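You operate a simulated robot arm through the tools that you are given. There is no shell and no other tool.

The job below is to be done with a simulated two-armed robot. You get a single attempt, and the scene is never put back.

TASK
Switch ventilator three on and set its rate to 24.
Fine: shut the switch cover; the other settings stay; it runs on its battery.

It is judged by the outcome, as a careful person would: the job done as asked, and still so three seconds after it is handed in. It fails if anything else is knocked over, pushed out of place, dropped, spilled or broken. Lids that push on must go on centred and level and be pressed home; caps that screw on are set level and turned clockwise until they are tight.

THE ROBOT
Two 7-joint arms with fingered hands on one trunk that stands fixed in place. Base frame: the origin is at the foot of the trunk, x ahead of it, y to its left, z up. Readings come in mm, rad, newtons and seconds.
The left shoulder is at [70, 132, 1192], the right one opposite. Each reaches about 630 mm from its shoulder. Payload 2.3 kg a hand.
The tool frame of a hand sits at the grasp point between the pads (the TCP): z along the fingers, y along the line on which they close. The tips reach 25 mm beyond it. Largest opening 88 mm; the body of the gripper starts 29 mm behind the TCP. The gripper is a hand of 3 fingers: y runs from the thumb to the fingers, the wrist lies at [-13, -97, -162] in the tool frame, and closing takes about 1.5 s.
Orientation is that of the tool frame in the base frame, as [roll, pitch, yaw] about the fixed x, y, z axes, in that order (R = Rz(yaw) Ry(pitch) Rx(roll)). With the fingers straight down and the wrist toward the robot, the tool's x, y and z point along [0, 1, 0], [1, 0, 0] and [0, 0, -1] of the base frame.

THE INTERFACE
- The arms move only by the tool drive_tool. It takes "left_motion", "right_motion" or both (then of equal length, played together; a hand with none holds still); each is text: rows parted by semicolons, each of 7 numbers parted by spaces: the turn, a rotation vector about the tool's x, y, z in degrees, then the shift along the tool's x, y, z in mm, then the closure, from 0 (fully open) to 1 (shut). In form: rx ry rz tx ty tz grip; .... A call has 1 to 20 rows; each row shifts and turns the commanded pose from where the row before left it, along the tool's axes as they then stand. A row lasts 0.2 s, in which the tool goes at most 50 mm and 0.15 rad; a call with a longer step from one row to the next is refused whole, and so is a gripper value outside its range. Where a pose cannot be reached the arm comes as near as it can. A force on the tool above 40 N (or 10 N above the force at the start of the call, whichever is more), or a blocked arm, ends the call early, and 0.2 s more pass. Each finger travels about 108 mm/s and halts on what it meets, pressing with about 23 N; the grip force reading is that of the motor and also rises with nothing between the fingers. The clock runs only during rows and for 0.2 s after the last one: add rows that do not move to give the fingers time. The reply holds the time, the measured pose of the TCP, the force on the tool along the base axes, the opening and the grip force, in the units named above and with some noise, with the torque about the TCP (base axes, N m) and any sound that the robot's microphone picked up, and new pictures: "pictures" is both (left out), scene, wrist or none (wrist: the cameras of the hands that moved).
- Cameras (640 x 400 px; columns grow to the right, rows downward): "scene" is now at [128.6, -39.5, 1509.2]; the picture's right is [-0.46, -0.89, 0.00], its down [-0.54, 0.28, -0.80] and it looks along [0.71, -0.37, -0.60] (base axes); focal length 292 px, centre (320, 200). "left" rides on the left gripper at [-58, -85, -100] in its tool frame; the picture's right is [-0.67, -0.35, 0.65], its down [0.68, -0.63, 0.37] and it looks along [0.28, 0.69, 0.66] (tool axes); focal length 261 px, centre (320, 200). "right" rides on the right gripper at [58, -85, -99] in its tool frame; the picture's right is [-0.67, 0.35, -0.66], its down [-0.69, -0.63, 0.37] and it looks along [-0.28, 0.69, 0.66] (tool axes); focal length 261 px, centre (320, 200). There is no depth. A picture from a camera that has moved, and an enlarged one, comes with that camera's place and axes in the base frame and with its lens.
- lift_body(by): slides the trunk up (or, below 0, down) by that many mm; the arms and the scene camera ride with it, the base frame stays. It gives what a move gives, with no picture.
- set_grasp(shape, hand): the hand has 3 fingers and takes this shape, open, in about a second: jaw (thumb against the fingers, like two jaws); tri (thumb and two fingers); tip (a fingertip pinch); poke (one finger out to press); point (the index stretched); flat (the hand flat); cup (the hand cupped); fist (a fist). The gripper value then closes the fingers along that shape, each until it touches; the sizes above hold for jaw. It gives what a move gives, with no picture.
- aim_head(pan, tilt): turns the head with the scene camera to pan (to the left, within 1.501 rad either way) and tilt (down, from -0.506 to 1.204), counted from straight ahead of the robot. It gives what a move gives, and a new picture of the scene camera.
- zoom(camera, box): a new picture of the part [left, top, right, bottom] of that camera's present view, enlarged. It takes no simulated time.
- hand_in(): hands the job in; it is judged then, once.

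Places have to be worked out from the pictures, the camera data and where the tool is seen. Open the grippers and draw the arms clear of the work before you hand the job in, unless the task says otherwise.

The tools are called after "Emit:" by a JSON object that holds its "api" and its "payload". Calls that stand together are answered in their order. drive_tool: Moves the arms, as the interface text tells. Its arguments: {"type":"object","properties":{"left_motion":{"type":"string"},"right_motion":{"type":"string"},"pictures":{"type":"string","enum":["both","scene","wrist","none"]}},"required":[]} The other tools are called the same way: lift_body (by) slides the trunk up or down; set_grasp (shape, hand) gives the hand a shape; aim_head (pan, tilt) turns the head that bears the scene camera; zoom (camera, box) takes an enlarged picture of a part of a camera's view; hand_in () hands the job in.

At the start:

```text
time: 0.0
left_position: [275.5, -26.3, 1315.7]
left_tcp_rot: [-3.141, -0.001, 1.571]
left_force: [0.4, -0.3, -0.8]
left_moment: [-0.02, -0.02, 0.0]
left_gripper_width: 87.6
left_finger_force: 0.1
left_shape: jaw
right_position: [281.5, -355.5, 1341.3]
right_tcp_rot: [-3.14, 0.001, 1.57]
right_force: [0.4, -0.1, -0.1]
right_moment: [0.0, 0.02, 0.0]
right_gripper_width: 87.8
right_finger_force: 0.0
right_shape: jaw
trunk travel left (down, up): [-750.0, 90.0]
head pan, tilt: [-0.476, 0.648]
```

scene: 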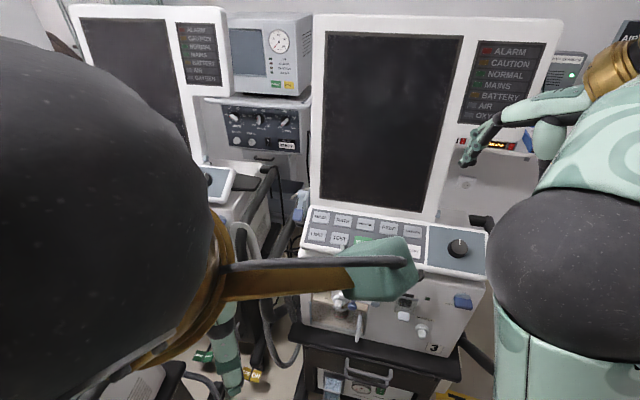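
right: 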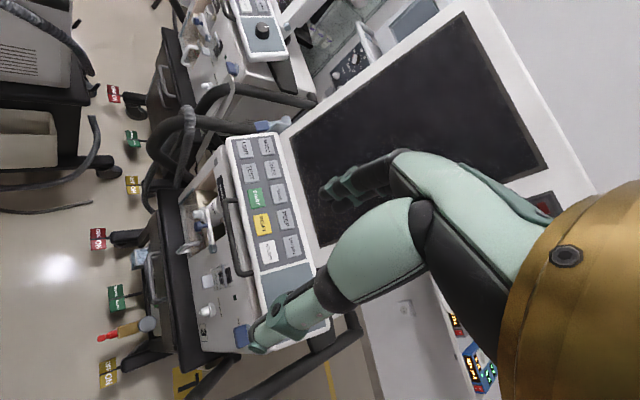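
left: 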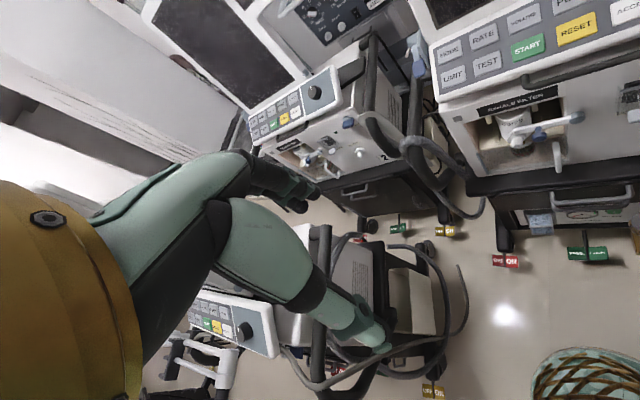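

The scene shows a ventilator marked "3" in the middle ahead of me. I'll zoom in on it to read its panel, switch and labels before moving.

Emit:
{"api": "zoom", "payload": {"camera": "scene", "box": [280, 190, 520, 370]}}

Emit:
{"api": "zoom", "payload": {"camera": "scene", "box": [430, 30, 640, 170]}}

Emit:
{"api": "zoom", "payload": {"camera": "right", "box": [150, 120, 350, 360]}}

Emit:
{"api": "zoom", "payload": {"camera": "right", "box": [400, 280, 560, 400]}}

```text
2.22 times, centred on (400, 280) of scene
camera zoom: at [128.6, -39.5, 1509.2], right [-0.46, -0.89, 0.0], down [-0.54, 0.28, -0.8], along [0.71, -0.37, -0.6], focal length 649 px, centre (142, 22)
```

zoom: 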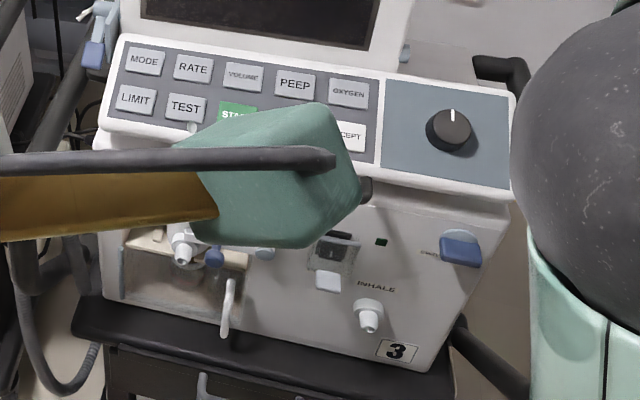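

```text
2.86 times, centred on (535, 100) of scene
camera zoom: at [128.6, -39.5, 1509.2], right [-0.46, -0.89, 0.0], down [-0.54, 0.28, -0.8], along [0.71, -0.37, -0.6], focal length 834 px, centre (-294, 486)
```

zoom: 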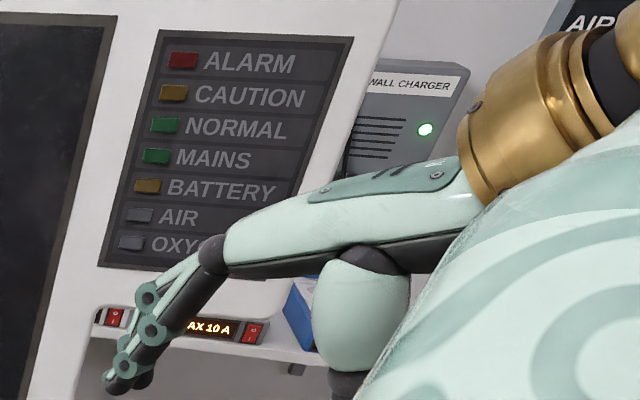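

```text
1.67 times, centred on (250, 240) of right
camera zoom: at [197.6, -296.8, 1440.8], right [0.35, -0.67, 0.66], down [-0.63, -0.69, -0.37], along [0.69, -0.28, -0.66], focal length 434 px, centre (437, 133)
```

zoom: 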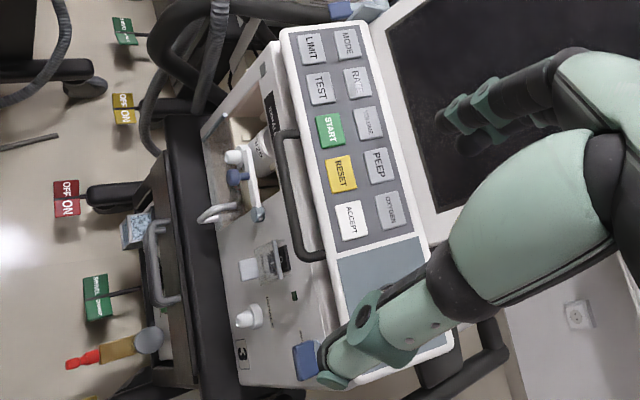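

```text
3.33 times, centred on (480, 340) of right
camera zoom: at [197.6, -296.8, 1440.8], right [0.35, -0.67, 0.66], down [-0.63, -0.69, -0.37], along [0.69, -0.28, -0.66], focal length 869 px, centre (-213, -267)
```

zoom: 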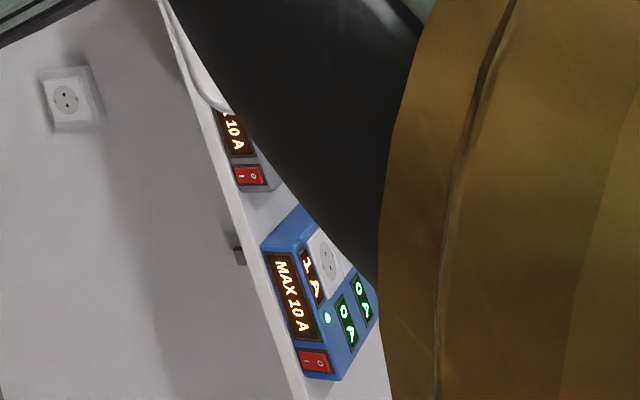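

The left hand blocks the view of unit 3's panel and switch. I'll move it 200 mm to the left (tool +x = base +y), free of everything at that height, and look again.

Emit:
{"api": "drive_tool", "payload": {"left_motion": "0 0 0 30 0 0 0; 0 0 0 40 0 0 0; 0 0 0 40 0 0 0; 0 0 0 40 0 0 0; 0 0 0 40 0 0 0; 0 0 0 10 0 0 0", "pictures": "both"}}

```text
time: 1.4
left_position: [274.9, 172.9, 1318.2]
left_tcp_rot: [3.141, -0.002, 1.571]
left_force: [0.3, 0.1, -0.1]
left_moment: [0.0, 0.0, 0.04]
left_gripper_width: 87.4
left_finger_force: 0.1
left_shape: jaw
right_position: [281.9, -355.6, 1340.3]
right_tcp_rot: [-3.14, 0.0, 1.57]
right_force: [0.6, 0.6, -0.2]
right_moment: [-0.03, 0.02, 0.0]
right_gripper_width: 87.4
right_finger_force: 0.0
right_shape: jaw
trunk travel left (down, up): [-750.0, 90.0]
head pan, tilt: [-0.476, 0.648]
camera scene: at [128.6, -39.1, 1509.2], right [-0.46, -0.89, 0.0], down [-0.54, 0.28, -0.8], along [0.71, -0.37, -0.6], focal length 292 px, centre (320, 200)
camera left: at [190.2, 113.6, 1417.7], right [-0.35, -0.67, -0.66], down [-0.63, 0.69, -0.37], along [0.69, 0.29, -0.66], focal length 261 px, centre (320, 200)
```

scene: 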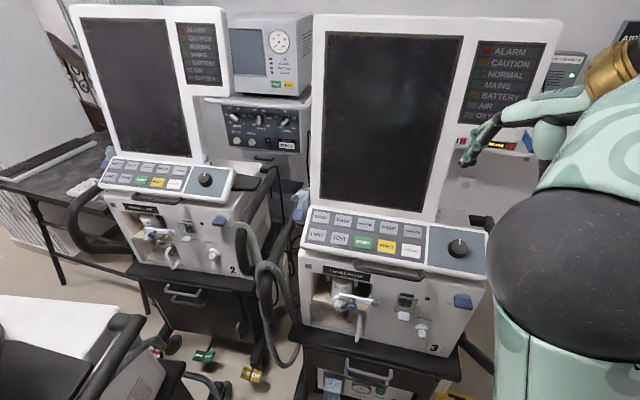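
left: 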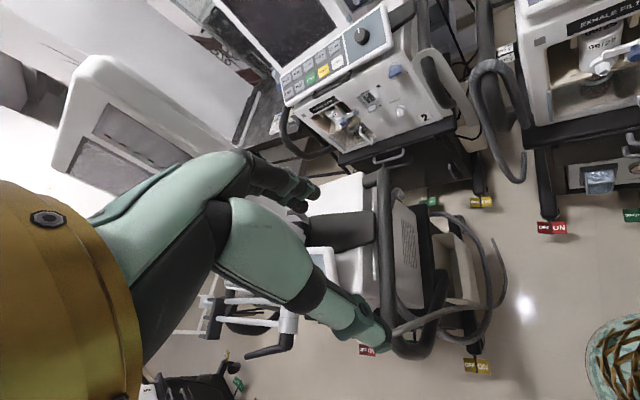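

The view is clear now. I'll zoom in on unit 3's front, panel and screen, and the battery area beneath, to find the power switch, its cover and the mode of supply.

Emit:
{"api": "zoom", "payload": {"camera": "scene", "box": [295, 255, 495, 380]}}

Emit:
{"api": "zoom", "payload": {"camera": "scene", "box": [380, 270, 480, 332]}}

Emit:
{"api": "zoom", "payload": {"camera": "scene", "box": [295, 195, 495, 290]}}

Emit:
{"api": "zoom", "payload": {"camera": "scene", "box": [90, 150, 260, 290]}}

```text
3.20 times, centred on (395, 318) of scene
camera zoom: at [128.6, -39.1, 1509.2], right [-0.46, -0.89, 0.0], down [-0.54, 0.28, -0.8], along [0.71, -0.37, -0.6], focal length 935 px, centre (80, -176)
```

zoom: 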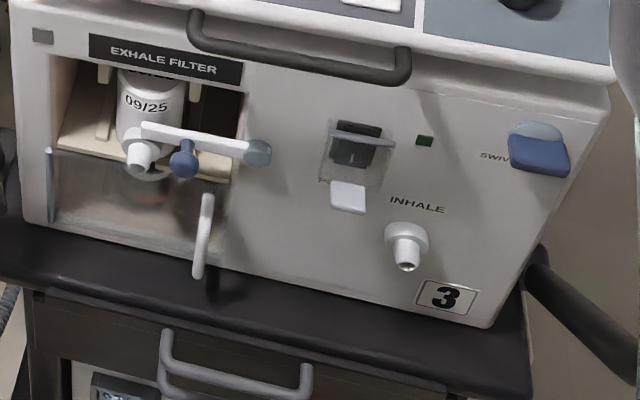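

```text
6.40 times, centred on (430, 301) of scene
camera zoom: at [128.6, -39.1, 1509.2], right [-0.46, -0.89, 0.0], down [-0.54, 0.28, -0.8], along [0.71, -0.37, -0.6], focal length 1869 px, centre (-384, -446)
```

zoom: 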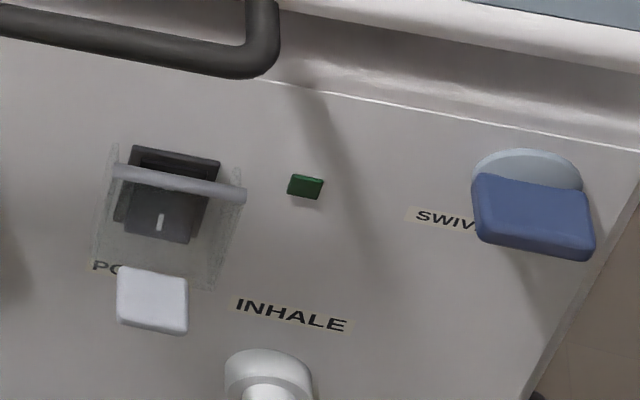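

```text
3.20 times, centred on (395, 242) of scene
camera zoom: at [128.6, -39.1, 1509.2], right [-0.46, -0.89, 0.0], down [-0.54, 0.28, -0.8], along [0.71, -0.37, -0.6], focal length 935 px, centre (80, 64)
```

zoom: 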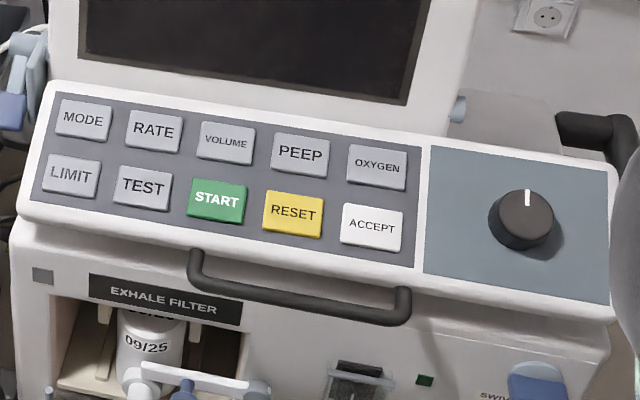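

```text
2.86 times, centred on (175, 220) of scene
camera zoom: at [128.6, -39.1, 1509.2], right [-0.46, -0.89, 0.0], down [-0.54, 0.28, -0.8], along [0.71, -0.37, -0.6], focal length 834 px, centre (734, 143)
```

zoom: 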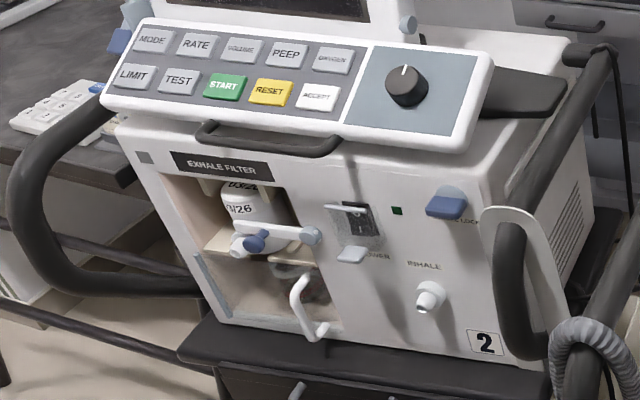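

Triangulating from the two cameras: the ACCEPT key is about (447,-442,1006), the dial about (395,-528,1025), the cover tab about (393,-414,833), and unit 3's front faces roughly (-0.77,0.63,0). The cover is shut and hinged at the top. I'll lower the trunk 200 mm to get these in easy reach; both hands stay clear of everything at that height.

Emit:
{"api": "lift_body", "payload": {"by": -100}}

Emit:
{"api": "lift_body", "payload": {"by": -100}}

Emit:
{"api": "aim_head", "payload": {"pan": -0.7, "tilt": 0.7}}

```text
time: 2.7
left_position: [276.1, 171.7, 1218.2]
left_tcp_rot: [-3.14, 0.0, 1.571]
left_force: [0.5, 0.2, -0.1]
left_moment: [0.04, 0.02, 0.03]
left_gripper_width: 87.7
left_finger_force: 0.1
left_shape: jaw
right_position: [281.6, -355.1, 1240.6]
right_tcp_rot: [-3.139, 0.001, 1.572]
right_force: [-0.6, -0.3, 0.0]
right_moment: [-0.02, 0.0, -0.01]
right_gripper_width: 87.7
right_finger_force: 0.1
right_shape: jaw
trunk travel left (down, up): [-650.0, 190.0]
head pan, tilt: [-0.476, 0.648]
```

```text
time: 4.1
left_position: [275.0, 172.8, 1117.8]
left_tcp_rot: [-3.14, -0.001, 1.571]
left_force: [0.6, -0.1, -0.3]
left_moment: [0.03, 0.0, 0.02]
left_gripper_width: 87.6
left_finger_force: 0.1
left_shape: jaw
right_position: [281.7, -355.1, 1140.7]
right_tcp_rot: [-3.14, 0.0, 1.57]
right_force: [0.0, -0.3, 0.3]
right_moment: [0.02, -0.02, 0.02]
right_gripper_width: 87.5
right_finger_force: 0.0
right_shape: jaw
trunk travel left (down, up): [-550.0, 290.0]
head pan, tilt: [-0.476, 0.648]
```

```text
time: 4.8
left_position: [275.3, 171.8, 1117.9]
left_tcp_rot: [3.141, 0.0, 1.57]
left_force: [-0.1, -0.8, 0.2]
left_moment: [-0.01, 0.0, 0.01]
left_gripper_width: 87.3
left_finger_force: 0.1
left_shape: jaw
right_position: [281.3, -355.5, 1141.3]
right_tcp_rot: [-3.14, -0.001, 1.571]
right_force: [-0.5, 0.0, 1.1]
right_moment: [-0.03, 0.01, -0.01]
right_gripper_width: 87.9
right_finger_force: 0.2
right_shape: jaw
trunk travel left (down, up): [-550.0, 290.0]
head pan, tilt: [-0.7, 0.7]
camera scene: at [116.4, -54.1, 1304.7], right [-0.64, -0.77, 0.0], down [-0.49, 0.41, -0.76], along [0.59, -0.49, -0.64], focal length 292 px, centre (320, 200)
```

scene: 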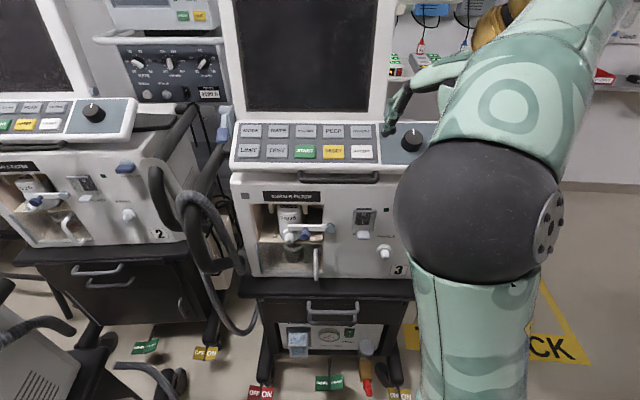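

The camera is now nearly square to unit 3. I'll zoom in on the switch and the bottom of the cart.

Emit:
{"api": "zoom", "payload": {"camera": "scene", "box": [330, 190, 420, 280]}}

Emit:
{"api": "zoom", "payload": {"camera": "scene", "box": [60, 160, 150, 230]}}

Emit:
{"api": "zoom", "payload": {"camera": "scene", "box": [230, 290, 430, 400]}}

Emit:
{"api": "zoom", "payload": {"camera": "right", "box": [0, 0, 640, 400]}}

```text
4.44 times, centred on (375, 235) of scene
camera zoom: at [116.4, -54.1, 1304.7], right [-0.64, -0.77, 0.0], down [-0.49, 0.41, -0.76], along [0.59, -0.49, -0.64], focal length 1298 px, centre (76, 44)
```

zoom: 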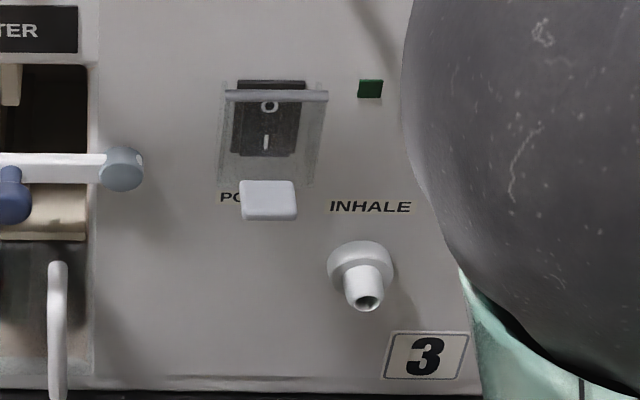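

```text
5.71 times, centred on (105, 195) of scene
camera zoom: at [116.4, -54.1, 1304.7], right [-0.64, -0.77, 0.0], down [-0.49, 0.41, -0.76], along [0.59, -0.49, -0.64], focal length 1669 px, centre (1549, 229)
```

zoom: 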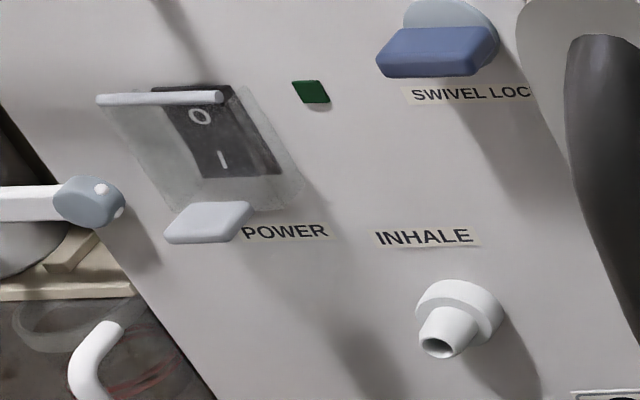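

```text
3.20 times, centred on (330, 345) of scene
camera zoom: at [116.4, -54.1, 1304.7], right [-0.64, -0.77, 0.0], down [-0.49, 0.41, -0.76], along [0.59, -0.49, -0.64], focal length 935 px, centre (288, -264)
```

zoom: 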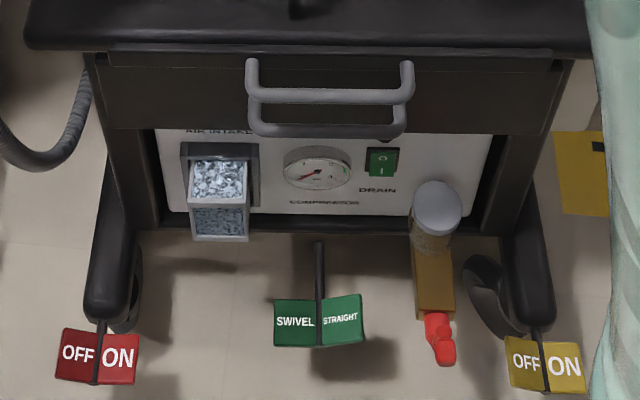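

```text
1.00 times, centred on (320, 200) of right (not enlarged: the box is as wide or as high as the picture)
camera zoom: at [197.6, -296.6, 1240.9], right [0.35, -0.67, 0.66], down [-0.63, -0.69, -0.37], along [0.69, -0.29, -0.66], focal length 261 px, centre (320, 200)
```

zoom: 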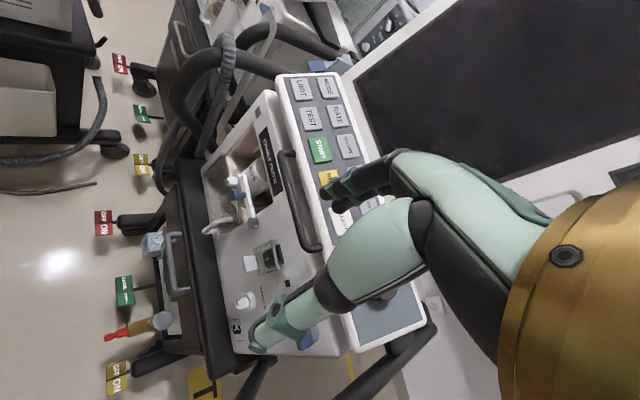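

Rocker: O on top, I at the bottom, and the clear cover hangs from a top hinge with a white tab at its lower edge. I'll zoom the right wrist camera on it for a second bearing, and on the buttons in the scene camera.

Emit:
{"api": "zoom", "payload": {"camera": "right", "box": [220, 220, 320, 330]}}

Emit:
{"api": "zoom", "payload": {"camera": "scene", "box": [225, 105, 445, 195]}}

```text
3.64 times, centred on (270, 275) of right
camera zoom: at [197.6, -296.6, 1240.9], right [0.35, -0.67, 0.66], down [-0.63, -0.69, -0.37], along [0.69, -0.29, -0.66], focal length 948 px, centre (502, -73)
```

zoom: 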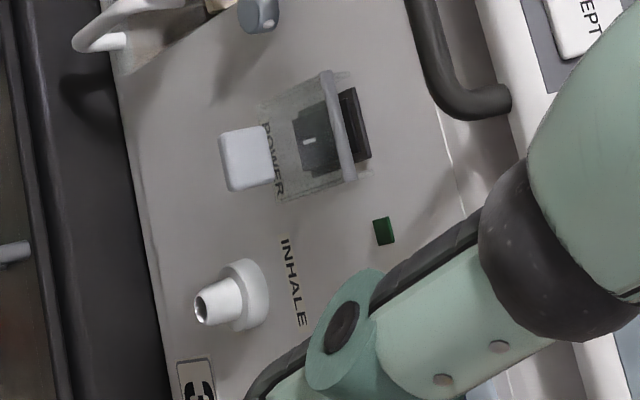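

```text
2.91 times, centred on (335, 150) of scene
camera zoom: at [116.4, -54.1, 1304.7], right [-0.64, -0.77, 0.0], down [-0.49, 0.41, -0.76], along [0.59, -0.49, -0.64], focal length 850 px, centre (276, 346)
```

zoom: 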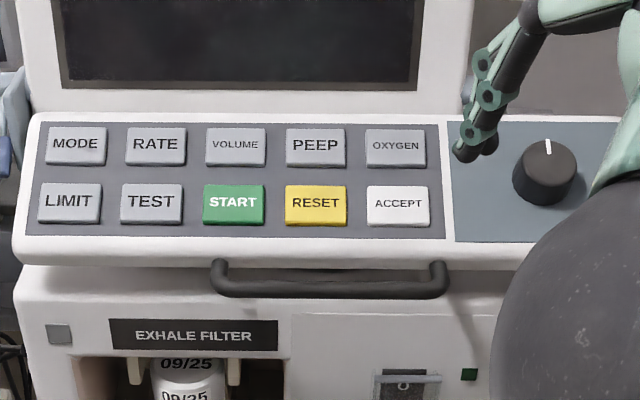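

The right wrist camera and scene agree well: hinge bar about (409,-427,881), the "I" mark about (416,-432,841), the tab a little shelf at about (395,-414,829); the front face stands about 20–35 mm behind these. I'll put the right hand into its poke shape to see where the finger stands.

Emit:
{"api": "set_grasp", "payload": {"hand": "right", "shape": "poke"}}

Emit:
{"api": "zoom", "payload": {"camera": "right", "box": [0, 0, 640, 400]}}

Emit:
{"api": "zoom", "payload": {"camera": "scene", "box": [340, 0, 640, 190]}}

```text
time: 5.7
left_position: [274.7, 173.0, 1117.5]
left_tcp_rot: [-3.141, 0.0, 1.571]
left_force: [-0.6, -1.2, -0.5]
left_moment: [-0.01, 0.0, -0.02]
left_gripper_width: 87.5
left_finger_force: 0.1
left_shape: jaw
right_position: [281.4, -355.7, 1142.7]
right_tcp_rot: [-3.139, 0.001, 1.57]
right_force: [-0.4, 0.8, 0.8]
right_moment: [0.03, 0.03, 0.0]
right_gripper_width: 0.0
right_finger_force: 0.3
right_shape: poke
trunk travel left (down, up): [-550.0, 290.0]
head pan, tilt: [-0.7, 0.7]
```

```text
1.00 times, centred on (320, 200) of right (not enlarged: the box is as wide or as high as the picture)
camera zoom: at [197.6, -296.6, 1240.9], right [0.35, -0.67, 0.66], down [-0.63, -0.69, -0.37], along [0.69, -0.28, -0.66], focal length 261 px, centre (320, 200)
```

zoom: 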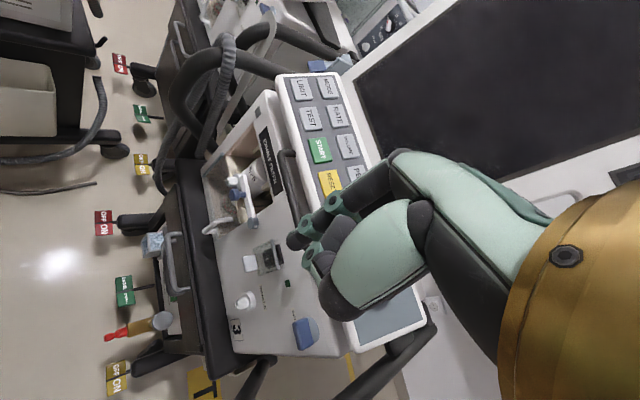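

```text
2.11 times, centred on (490, 95) of scene
camera zoom: at [116.3, -54.2, 1304.7], right [-0.64, -0.76, 0.0], down [-0.49, 0.41, -0.76], along [0.58, -0.49, -0.64], focal length 615 px, centre (-38, 421)
```

zoom: 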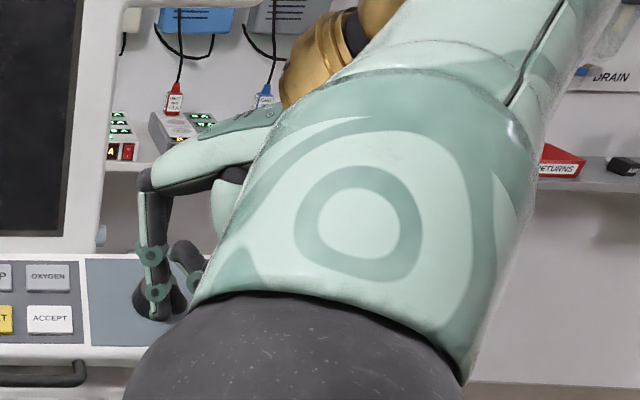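

The poke finger's tip sits about 28 mm past the TCP and about 10 mm to the +y side. I'll zoom on the hand to see how far it stands proud of the curled fingers.

Emit:
{"api": "zoom", "payload": {"camera": "right", "box": [270, 140, 470, 340]}}

Emit:
{"api": "zoom", "payload": {"camera": "scene", "box": [380, 60, 480, 160]}}

```text
2.00 times, centred on (370, 240) of right
camera zoom: at [197.6, -296.6, 1240.9], right [0.35, -0.67, 0.66], down [-0.63, -0.69, -0.37], along [0.69, -0.28, -0.66], focal length 521 px, centre (220, 120)
```

zoom: 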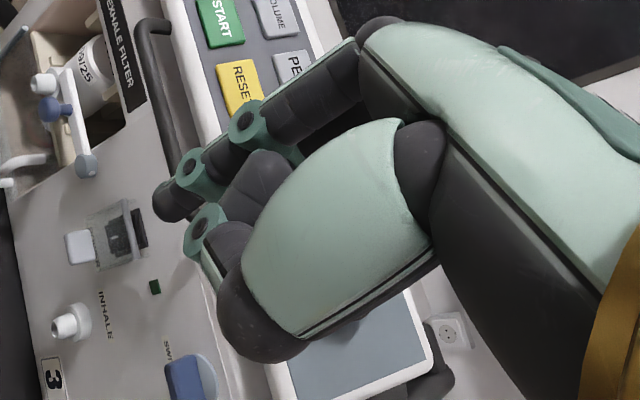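

```text
4.00 times, centred on (430, 110) of scene
camera zoom: at [116.3, -54.2, 1304.7], right [-0.64, -0.76, 0.0], down [-0.49, 0.41, -0.76], along [0.58, -0.49, -0.64], focal length 1168 px, centre (-120, 560)
```

zoom: 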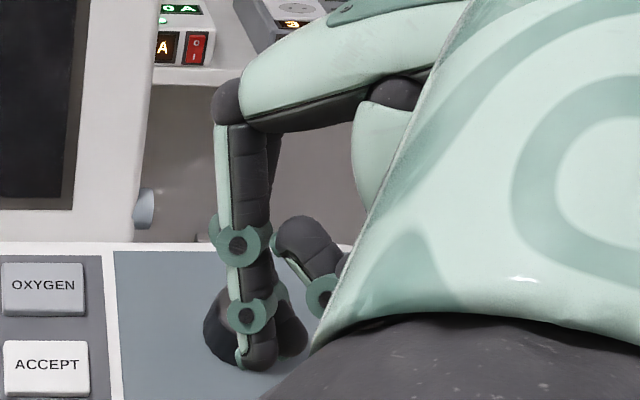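

The index tip is about (8,2,25) in the tool frame, clear ahead of the curled fingers. Next I yaw the hand to square with unit 3 and come down in front of it, about 130 mm out from its face.

Emit:
{"api": "drive_tool", "payload": {"right_motion": "0 0 8.04 0 0 30 0; 0 0 8.04 0 0 30 0; 0 0 8.04 0 0 30 0; 0 0 8.04 0 0 30 0; 0 0 8.04 0 0 30 0; 0 0 0 4 4 35 0; 0 0 0 4 4 35 0; 0 0 0 4 4 35 0; 0 0 0 4 4 35 0; 0 0 0 4 4 35 0"}}

```text
time: 7.9
left_position: [274.3, 171.8, 1117.9]
left_tcp_rot: [3.141, 0.0, 1.57]
left_force: [0.1, -0.8, 0.0]
left_moment: [0.0, 0.0, 0.0]
left_gripper_width: 87.4
left_finger_force: 0.1
left_shape: jaw
right_position: [312.1, -355.2, 812.6]
right_tcp_rot: [-3.141, -0.001, 0.868]
right_force: [0.3, 0.8, -0.9]
right_moment: [0.0, 0.02, -0.02]
right_gripper_width: 0.1
right_finger_force: 0.1
right_shape: poke
trunk travel left (down, up): [-550.0, 290.0]
head pan, tilt: [-0.7, 0.7]
camera scene: at [116.4, -54.6, 1304.7], right [-0.64, -0.76, 0.0], down [-0.49, 0.42, -0.76], along [0.58, -0.49, -0.64], focal length 292 px, centre (320, 200)
camera right: at [285.6, -255.4, 913.0], right [-0.17, -0.74, 0.66], down [-0.92, -0.12, -0.37], along [0.35, -0.67, -0.66], focal length 261 px, centre (320, 200)
```

scene: 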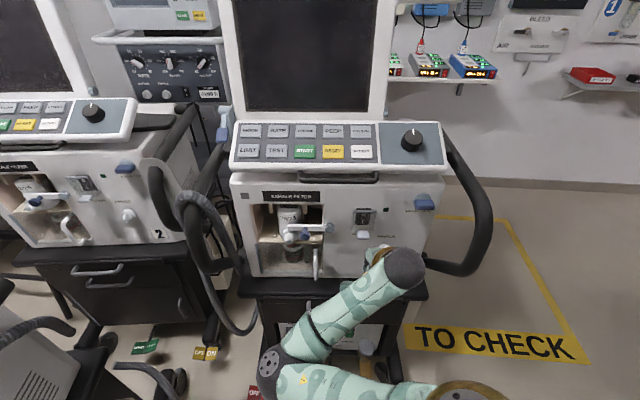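
right: 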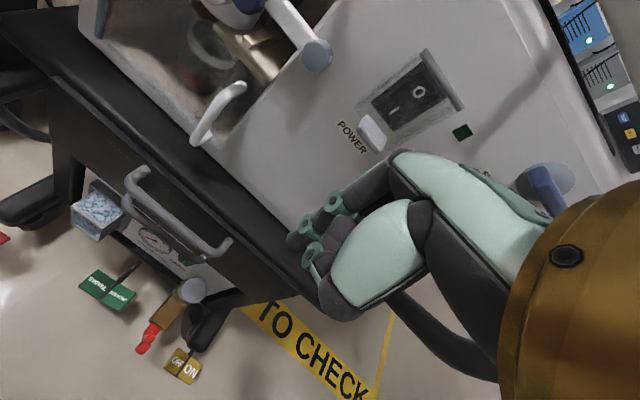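

Clear view of the cover and tab now. I'll pitch the hand up so the finger points horizontally at the front face.

Emit:
{"api": "drive_tool", "payload": {"right_motion": "-8.18 0 0 0 0 0 0; -8.18 0 0 0 0 0 0; -8.18 0 0 0 0 0 0; -8.18 0 0 0 0 0 0; -8.18 0 0 0 0 0 0; -8.18 0 0 0 0 0 0; -8.18 0 0 0 0 0 0; -8.18 0 0 0 0 0 0; -8.18 0 0 0 0 0 0; -8.18 0 0 0 0 0 0; -8.2 0 0 0 0 0 0"}}

```text
time: 8.9
left_position: [274.6, 173.7, 1117.5]
left_tcp_rot: [-3.141, 0.0, 1.572]
left_force: [0.0, 0.0, 0.0]
left_moment: [0.01, -0.03, -0.03]
left_gripper_width: 87.6
left_finger_force: 0.0
left_shape: jaw
right_position: [366.2, -389.9, 904.0]
right_tcp_rot: [2.355, -0.126, 0.847]
right_force: [-0.1, 0.2, 1.1]
right_moment: [-0.01, -0.01, 0.03]
right_gripper_width: 0.0
right_finger_force: 0.1
right_shape: poke
right hand out of reach, approached as far as the arm can: row 1, 2, 3
trunk travel left (down, up): [-550.0, 290.0]
head pan, tilt: [-0.7, 0.7]
stopped in row 4 (right hand): the arm was blocked; the commanded pose is now the measured one
camera scene: at [116.7, -53.6, 1304.7], right [-0.64, -0.77, 0.0], down [-0.49, 0.41, -0.76], along [0.58, -0.49, -0.64], focal length 292 px, centre (320, 200)
camera right: at [305.7, -261.3, 920.9], right [-0.66, -0.42, 0.62], down [-0.53, -0.32, -0.78], along [0.53, -0.85, -0.01], focal length 261 px, centre (320, 200)
```

scene: 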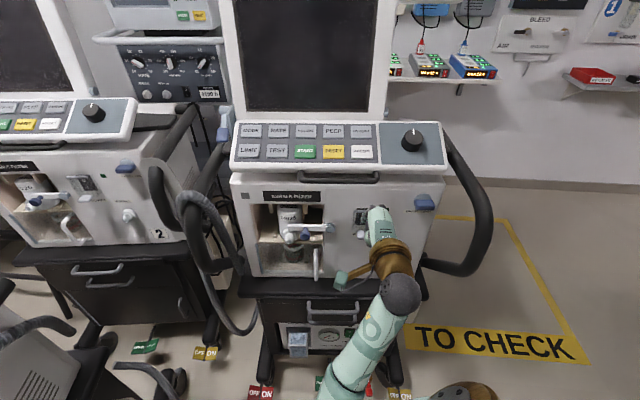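
right: 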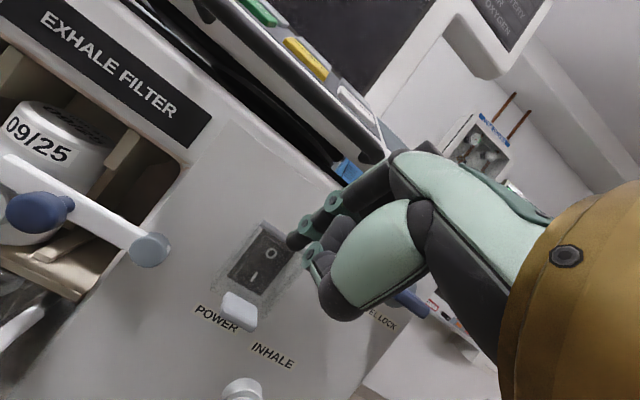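

The pose was unreachable midway because the wrist swung too close to the shoulder, and the arm drifted forward to (366,-390,904); nothing was touched (forces about zero). I'll back out along the same path to the earlier finger-down pose, then plan a reachable one.

Emit:
{"api": "drive_tool", "payload": {"right_motion": "7.5 0 0 0 -18.2 3.2 0; 7.5 0 0 0 -17.7 5.6 0; 7.5 0 0 0 -16.8 7.9 0; 7.5 0 0 0 -15.6 10 0; 7.5 0 0 0 -14.2 11.9 0; 7.5 0 0 0 -12.5 13.7 0", "pictures": "scene"}}

```text
time: 10.3
left_position: [274.9, 171.5, 1118.5]
left_tcp_rot: [3.14, 0.0, 1.57]
left_force: [-1.2, -0.5, 0.7]
left_moment: [0.0, -0.02, 0.04]
left_gripper_width: 87.4
left_finger_force: 0.0
left_shape: jaw
right_position: [329.7, -341.0, 807.2]
right_tcp_rot: [-3.128, -0.133, 0.854]
right_force: [-0.3, 0.1, -0.2]
right_moment: [-0.04, -0.01, 0.03]
right_gripper_width: 0.1
right_finger_force: 0.0
right_shape: poke
right hand out of reach, approached as far as the arm can: row 1
trunk travel left (down, up): [-550.0, 290.0]
head pan, tilt: [-0.7, 0.7]
camera scene: at [116.5, -54.3, 1304.6], right [-0.64, -0.76, 0.0], down [-0.49, 0.41, -0.76], along [0.58, -0.49, -0.64], focal length 292 px, centre (320, 200)
```

scene: 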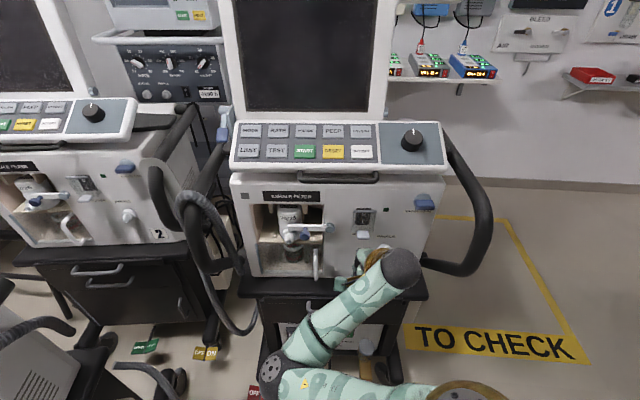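

Back in the finger-down pose. I'll raise the trunk 150 mm (hand rises in free space 130 mm in front of the face), then lower the hand again so the wrist can swing under the shoulder.

Emit:
{"api": "lift_body", "payload": {"by": 150}}

Emit:
{"api": "drive_tool", "payload": {"right_motion": "0 0 0 0 0 25 0; 0 0 0 0 0 25 0; 0 0 0 0 0 25 0; 0 0 0 0 0 25 0; 0 0 0 0 0 25 0; 0 0 0 0 0 25 0", "pictures": "both"}}

```text
time: 12.0
left_position: [274.7, 172.2, 1268.4]
left_tcp_rot: [3.141, -0.001, 1.572]
left_force: [0.4, -0.7, -0.2]
left_moment: [0.03, 0.02, -0.01]
left_gripper_width: 87.8
left_finger_force: 0.1
left_shape: jaw
right_position: [330.0, -340.7, 957.4]
right_tcp_rot: [-3.134, -0.131, 0.853]
right_force: [-0.1, 0.4, -0.6]
right_moment: [-0.01, -0.02, 0.03]
right_gripper_width: 0.0
right_finger_force: 0.0
right_shape: poke
trunk travel left (down, up): [-700.0, 140.0]
head pan, tilt: [-0.7, 0.7]
```

```text
time: 13.2
left_position: [275.9, 172.3, 1267.7]
left_tcp_rot: [-3.14, -0.001, 1.574]
left_force: [0.2, -0.9, 0.2]
left_moment: [-0.02, -0.01, 0.0]
left_gripper_width: 87.6
left_finger_force: 0.0
left_shape: jaw
right_position: [384.8, -355.3, 916.2]
right_tcp_rot: [2.957, -0.216, 0.849]
right_force: [0.5, 0.2, -0.8]
right_moment: [-0.01, 0.0, 0.01]
right_gripper_width: 0.0
right_finger_force: 0.0
right_shape: poke
trunk travel left (down, up): [-700.0, 140.0]
head pan, tilt: [-0.7, 0.7]
stopped in row 5 (right hand): the arm was blocked; the commanded pose is now the measured one
camera scene: at [117.0, -54.1, 1454.6], right [-0.64, -0.77, 0.0], down [-0.49, 0.41, -0.76], along [0.58, -0.49, -0.64], focal length 292 px, centre (320, 200)
camera right: at [334.6, -258.8, 1010.1], right [-0.37, -0.75, 0.55], down [-0.79, -0.06, -0.61], along [0.49, -0.66, -0.57], focal length 261 px, centre (320, 200)
```

scene: 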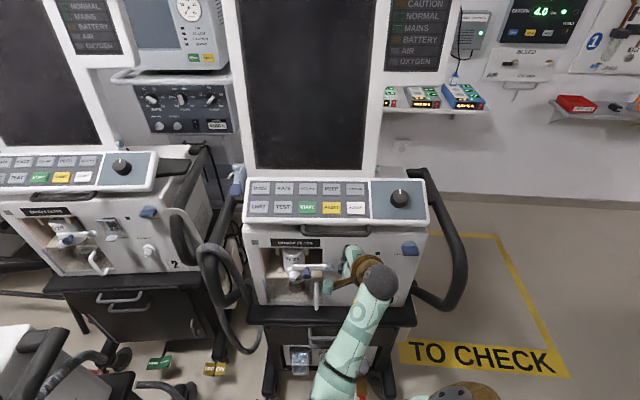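
right: 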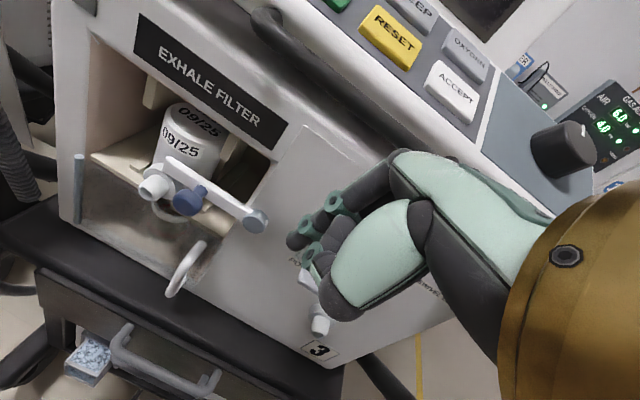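

The arm was blocked by the wrist's bend limit while the fingers point straight down, so pitching the hand up should relieve it. I'll pitch up and descend together to a horizontal pose about 110 mm in front of the face at z 800, keeping the tip at least 25 mm clear of the tab.

Emit:
{"api": "drive_tool", "payload": {"right_motion": "-7.89 -0.77 -1.11 -7.2 -4.7 9.6 0; -7.89 -0.77 -1.11 -7 -6 8.9 0; -7.89 -0.77 -1.11 -6.7 -7.2 7.9 0; -7.89 -0.77 -1.11 -6.5 -8.2 6.9 0; -7.89 -0.77 -1.11 -6.2 -9.1 5.7 0; -7.89 -0.77 -1.11 -6 -9.8 4.3 0; -7.89 -0.77 -1.11 -5.6 -10.3 2.9 0; -7.89 -0.77 -1.11 -5.3 -10.6 1.5 0; -7.89 -0.77 -1.11 -5 -10.7 0 0; -7.89 -0.77 -1.11 -4.8 -10.6 -1.5 0"}}

```text
time: 13.7
left_position: [275.7, 173.0, 1268.1]
left_tcp_rot: [3.141, 0.001, 1.573]
left_force: [-0.6, 0.2, 0.0]
left_moment: [0.02, -0.03, 0.0]
left_gripper_width: 87.7
left_finger_force: 0.0
left_shape: jaw
right_position: [426.5, -379.8, 1008.4]
right_tcp_rot: [2.453, -0.324, 0.916]
right_force: [0.5, 0.2, -0.1]
right_moment: [0.0, -0.04, -0.04]
right_gripper_width: 0.1
right_finger_force: 0.0
right_shape: poke
trunk travel left (down, up): [-700.0, 140.0]
head pan, tilt: [-0.7, 0.7]
stopped in row 2 (right hand): the arm was blocked; the commanded pose is now the measured one
camera scene: at [117.1, -53.2, 1454.7], right [-0.64, -0.77, 0.0], down [-0.49, 0.41, -0.76], along [0.58, -0.49, -0.64], focal length 292 px, centre (320, 200)
camera right: at [354.7, -262.0, 1048.8], right [-0.64, -0.6, 0.48], down [-0.46, -0.19, -0.87], along [0.61, -0.78, -0.16], focal length 261 px, centre (320, 200)
```

scene: 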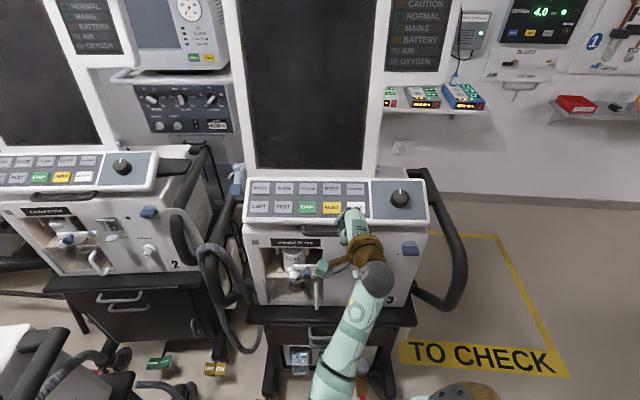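
right: 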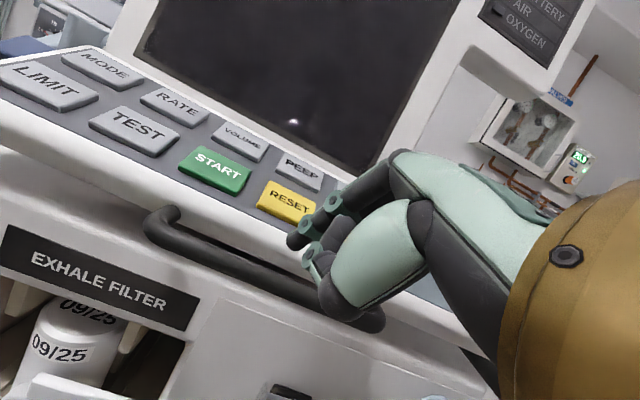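

The arm drifted again, to (426,-380,1008), just in front of the keys without touching. The elbow has folded inward, which is the wrong posture, so I'll lift the hand straight up and away and start over from a better arm shape.

Emit:
{"api": "drive_tool", "payload": {"right_motion": "0 0 0 6.4 12.1 -14.6 0; 0 0 0 9.5 18.1 -22 0; 0 0 0 9.5 18.1 -22 0; 0 0 0 9.5 18.1 -22 0; 0 0 0 9.5 18.1 -22 0"}}

```text
time: 14.9
left_position: [274.2, 172.6, 1268.6]
left_tcp_rot: [-3.142, 0.002, 1.57]
left_force: [0.9, 0.3, 0.2]
left_moment: [-0.01, 0.01, 0.01]
left_gripper_width: 87.4
left_finger_force: 0.0
left_shape: jaw
right_position: [430.1, -375.9, 1145.2]
right_tcp_rot: [2.464, -0.332, 0.919]
right_force: [-0.9, -0.1, 0.0]
right_moment: [-0.02, 0.02, 0.02]
right_gripper_width: 0.0
right_finger_force: 0.1
right_shape: poke
trunk travel left (down, up): [-700.0, 140.0]
head pan, tilt: [-0.7, 0.7]
camera scene: at [116.3, -53.7, 1454.7], right [-0.64, -0.76, 0.0], down [-0.49, 0.41, -0.77], along [0.58, -0.49, -0.64], focal length 292 px, centre (320, 200)
camera right: at [356.8, -259.4, 1187.0], right [-0.64, -0.61, 0.47], down [-0.47, -0.18, -0.87], along [0.61, -0.77, -0.17], focal length 261 px, centre (320, 200)
```

scene: 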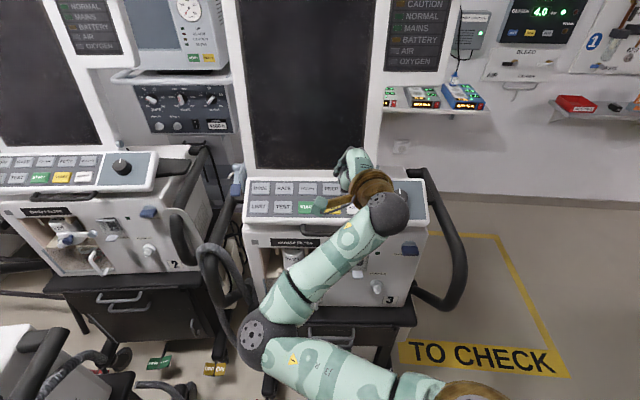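
right: 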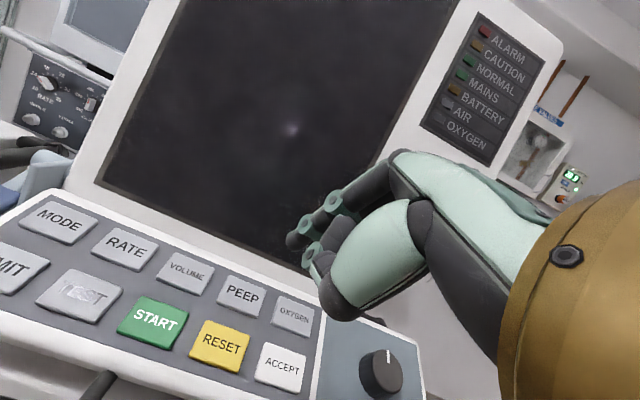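

The hand is clear at (430,-376,1145). I'll shift it to the right (along the front) first and then out from the machine, so that the wrist keeps enough distance from the shoulder, and do the re-orienting up here in free space.

Emit:
{"api": "drive_tool", "payload": {"right_motion": "0 0 0 -18.9 3.3 -5.5 0; 0 0 0 -18.9 3.3 -5.5 0; 0 0 0 -18.9 3.3 -5.5 0; 0 0 0 -18.9 3.3 -5.5 0; 0 0 0 -18.9 3.3 -5.5 0; 0 0 0 -18.9 3.3 -5.5 0; 0 0 0 -18.9 3.3 -5.5 0; 0 0 0 -18.9 3.3 -5.5 0; 0 0 0 0.9 -15.6 -12.5 0; 0 0 0 0.9 -15.6 -12.5 0; 0 0 0 0.9 -15.6 -12.5 0", "pictures": "scene"}}

Emit:
{"api": "lift_body", "payload": {"by": 100}}

```text
time: 17.3
left_position: [273.3, 172.3, 1268.1]
left_tcp_rot: [-3.14, 0.001, 1.57]
left_force: [0.3, -0.4, 0.4]
left_moment: [-0.01, -0.01, -0.02]
left_gripper_width: 87.7
left_finger_force: 0.0
left_shape: jaw
right_position: [279.6, -463.1, 1141.7]
right_tcp_rot: [2.464, -0.332, 0.919]
right_force: [-0.8, 0.0, -0.2]
right_moment: [0.0, 0.02, 0.0]
right_gripper_width: 0.0
right_finger_force: 0.0
right_shape: poke
trunk travel left (down, up): [-700.0, 140.0]
head pan, tilt: [-0.7, 0.7]
camera scene: at [115.5, -54.1, 1454.7], right [-0.64, -0.76, 0.0], down [-0.49, 0.41, -0.77], along [0.59, -0.49, -0.64], focal length 292 px, centre (320, 200)
```

scene: 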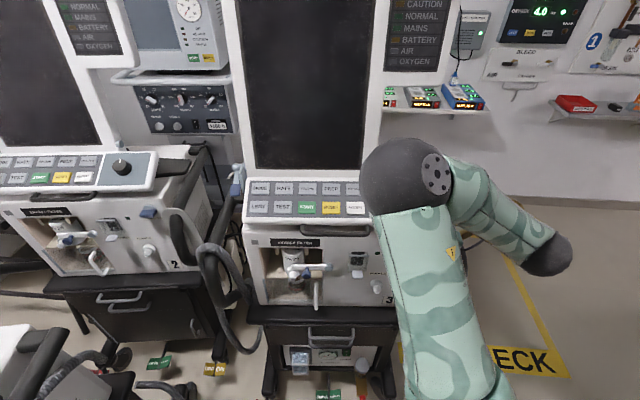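

```text
time: 18.6
left_position: [275.6, 172.5, 1367.8]
left_tcp_rot: [-3.141, 0.001, 1.571]
left_force: [0.9, -0.3, -0.8]
left_moment: [0.0, 0.03, 0.01]
left_gripper_width: 87.7
left_finger_force: 0.0
left_shape: jaw
right_position: [280.0, -463.6, 1242.7]
right_tcp_rot: [2.465, -0.33, 0.916]
right_force: [0.2, 0.1, 0.2]
right_moment: [0.0, 0.04, 0.0]
right_gripper_width: 0.2
right_finger_force: 0.0
right_shape: poke
trunk travel left (down, up): [-800.0, 40.0]
head pan, tilt: [-0.7, 0.7]
```

The elbow is now up and out to the front-right, a better shape. Here in free air (about 90 mm out, above panel height) I rotate the hand so the finger points level at the machine.

Emit:
{"api": "drive_tool", "payload": {"right_motion": "-7.21 -1.53 -2.3 0 0 0 0; -7.21 -1.53 -2.3 0 0 0 0; -7.21 -1.53 -2.3 0 0 0 0; -7.21 -1.53 -2.3 0 0 0 0; -7.21 -1.53 -2.3 0 0 0 0; -7.21 -1.53 -2.3 0 0 0 0; -7.21 -1.53 -2.3 0 0 0 0"}}

```text
time: 20.2
left_position: [277.5, 171.4, 1368.6]
left_tcp_rot: [-3.137, 0.0, 1.57]
left_force: [0.9, 0.1, 0.5]
left_moment: [0.0, 0.01, 0.01]
left_gripper_width: 87.4
left_finger_force: 0.1
left_shape: jaw
right_position: [310.8, -480.3, 1249.7]
right_tcp_rot: [1.587, -0.007, 0.874]
right_force: [0.1, 0.1, 0.2]
right_moment: [-0.03, -0.01, 0.02]
right_gripper_width: 0.0
right_finger_force: 0.0
right_shape: poke
right hand out of reach, approached as far as the arm can: row 6, 7
trunk travel left (down, up): [-800.0, 40.0]
head pan, tilt: [-0.7, 0.7]
camera scene: at [119.3, -55.1, 1554.4], right [-0.64, -0.77, 0.0], down [-0.49, 0.42, -0.76], along [0.58, -0.49, -0.65], focal length 292 px, centre (320, 200)
camera right: at [272.2, -370.4, 1166.0], right [-0.93, -0.1, 0.35], down [-0.16, -0.75, -0.64], along [0.33, -0.65, 0.68], focal length 261 px, centre (320, 200)
```

scene: 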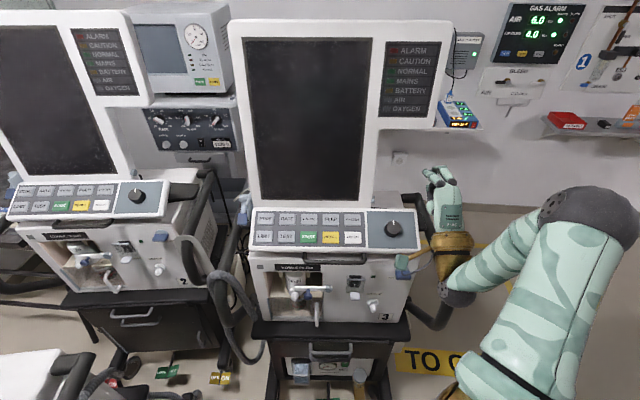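
right: 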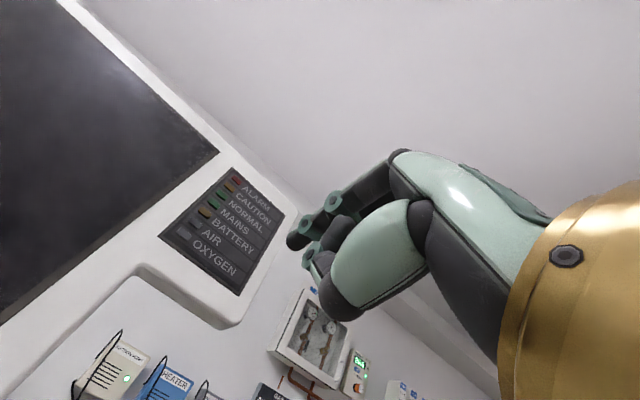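

The hand is now level, pointing squarely at the machine, with the elbow out to the right. I'll lower it relative to the trunk, then bring it left in line with the cover and back to about 110 mm out, still at a height above the panel's keys.

Emit:
{"api": "drive_tool", "payload": {"right_motion": "0 0 0 0 -25 0 0; 0 0 0 0 -25 0 0; 0 0 0 0 -25 0 0; 0 0 0 0 -25 0 0; 0 0 0 10 -15 -10 0; 0 0 0 10 -15 -10 0; 0 0 0 20 -15 -10 0; 0 0 0 20 -15 -10 0; 0 0 0 20 -15 -10 0; 0 0 0 17 -12 -3 0"}}

```text
time: 22.4
left_position: [275.6, 172.6, 1368.4]
left_tcp_rot: [-3.141, 0.003, 1.571]
left_force: [0.0, 0.5, -1.1]
left_moment: [0.01, 0.01, 0.01]
left_gripper_width: 87.6
left_finger_force: 0.1
left_shape: jaw
right_position: [328.5, -367.2, 1065.1]
right_tcp_rot: [1.582, -0.007, 0.874]
right_force: [0.3, 0.3, -0.3]
right_moment: [-0.02, 0.0, -0.03]
right_gripper_width: 0.0
right_finger_force: 0.0
right_shape: poke
trunk travel left (down, up): [-800.0, 40.0]
head pan, tilt: [-0.7, 0.7]
camera scene: at [116.7, -53.9, 1554.7], right [-0.64, -0.77, 0.0], down [-0.49, 0.41, -0.76], along [0.58, -0.49, -0.64], focal length 292 px, centre (320, 200)
camera right: at [289.4, -256.4, 981.9], right [-0.93, -0.1, 0.35], down [-0.16, -0.75, -0.64], along [0.33, -0.65, 0.68], focal length 261 px, centre (320, 200)
```

scene: 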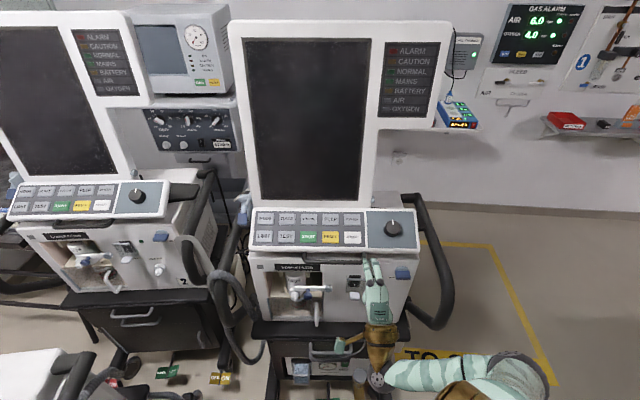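
right: 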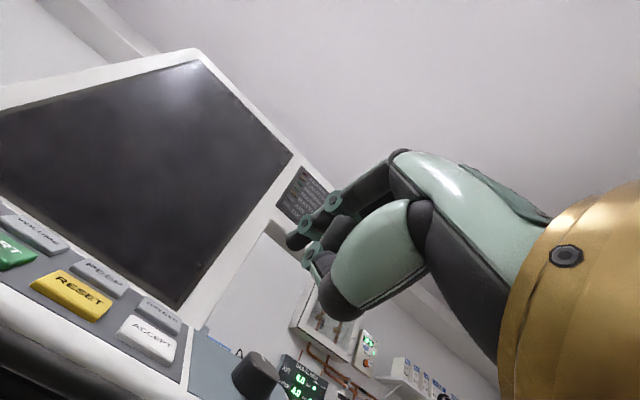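

Good: level, lateral in line with the cover, 116 mm out. I'll lower the trunk 265 mm so the finger comes to z about 800, just under the tab's height and well in front of it.

Emit:
{"api": "lift_body", "payload": {"by": -160}}

Emit:
{"api": "lift_body", "payload": {"by": -100}}

Emit:
{"api": "aim_head", "payload": {"pan": -0.7, "tilt": 0.85}}

Emit:
{"api": "zoom", "payload": {"camera": "right", "box": [0, 0, 640, 400]}}

```text
time: 24.3
left_position: [274.7, 172.3, 1207.9]
left_tcp_rot: [-3.141, 0.0, 1.573]
left_force: [0.8, 0.7, -0.6]
left_moment: [-0.02, -0.05, 0.02]
left_gripper_width: 87.6
left_finger_force: 0.2
left_shape: jaw
right_position: [327.1, -367.2, 905.6]
right_tcp_rot: [1.582, -0.007, 0.874]
right_force: [-0.2, 0.0, -0.4]
right_moment: [-0.02, -0.01, -0.01]
right_gripper_width: 0.1
right_finger_force: 0.1
right_shape: poke
trunk travel left (down, up): [-640.0, 200.0]
head pan, tilt: [-0.7, 0.7]
```

```text
time: 25.6
left_position: [273.9, 172.0, 1109.0]
left_tcp_rot: [-3.141, -0.001, 1.57]
left_force: [0.5, 0.6, 0.7]
left_moment: [-0.01, -0.01, -0.01]
left_gripper_width: 87.7
left_finger_force: 0.1
left_shape: jaw
right_position: [328.4, -368.3, 804.3]
right_tcp_rot: [1.584, -0.008, 0.877]
right_force: [-0.8, -0.5, 0.1]
right_moment: [0.03, 0.0, 0.05]
right_gripper_width: 0.0
right_finger_force: 0.1
right_shape: poke
trunk travel left (down, up): [-540.0, 300.0]
head pan, tilt: [-0.7, 0.7]
```

```text
time: 26.3
left_position: [274.5, 172.2, 1108.2]
left_tcp_rot: [3.141, 0.0, 1.569]
left_force: [0.8, 0.0, -0.1]
left_moment: [-0.02, -0.01, -0.02]
left_gripper_width: 87.5
left_finger_force: 0.0
left_shape: jaw
right_position: [328.7, -367.9, 805.8]
right_tcp_rot: [1.582, -0.007, 0.874]
right_force: [-0.7, -0.2, -0.1]
right_moment: [-0.03, 0.03, -0.01]
right_gripper_width: 0.0
right_finger_force: 0.0
right_shape: poke
trunk travel left (down, up): [-540.0, 300.0]
head pan, tilt: [-0.7, 0.85]
camera scene: at [111.1, -49.9, 1282.4], right [-0.64, -0.76, 0.0], down [-0.57, 0.48, -0.66], along [0.51, -0.43, -0.75], focal length 292 px, centre (320, 200)
```

scene: 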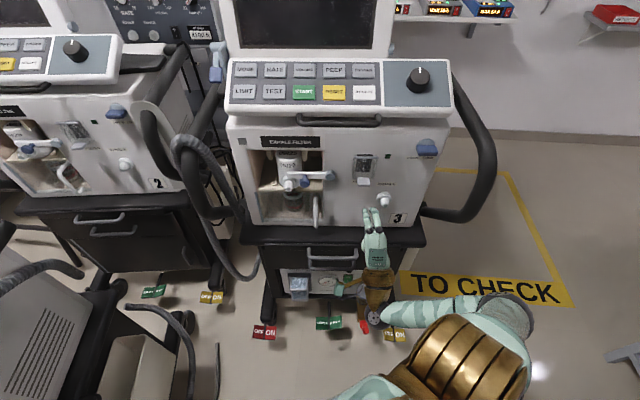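

```text
1.00 times, centred on (320, 200) of right (not enlarged: the box is as wide or as high as the picture)
camera zoom: at [288.9, -256.8, 722.0], right [-0.93, -0.1, 0.35], down [-0.16, -0.75, -0.64], along [0.33, -0.65, 0.68], focal length 261 px, centre (320, 200)
```

zoom: 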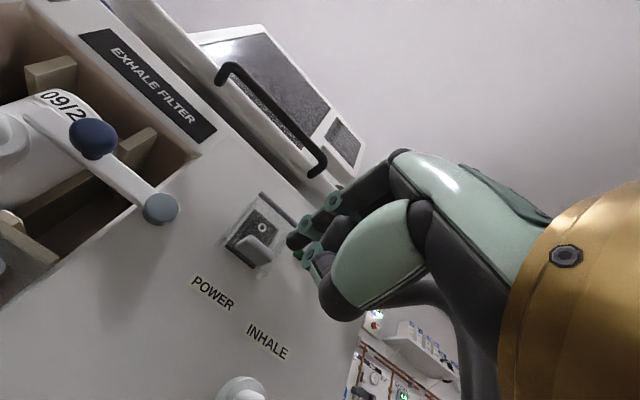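

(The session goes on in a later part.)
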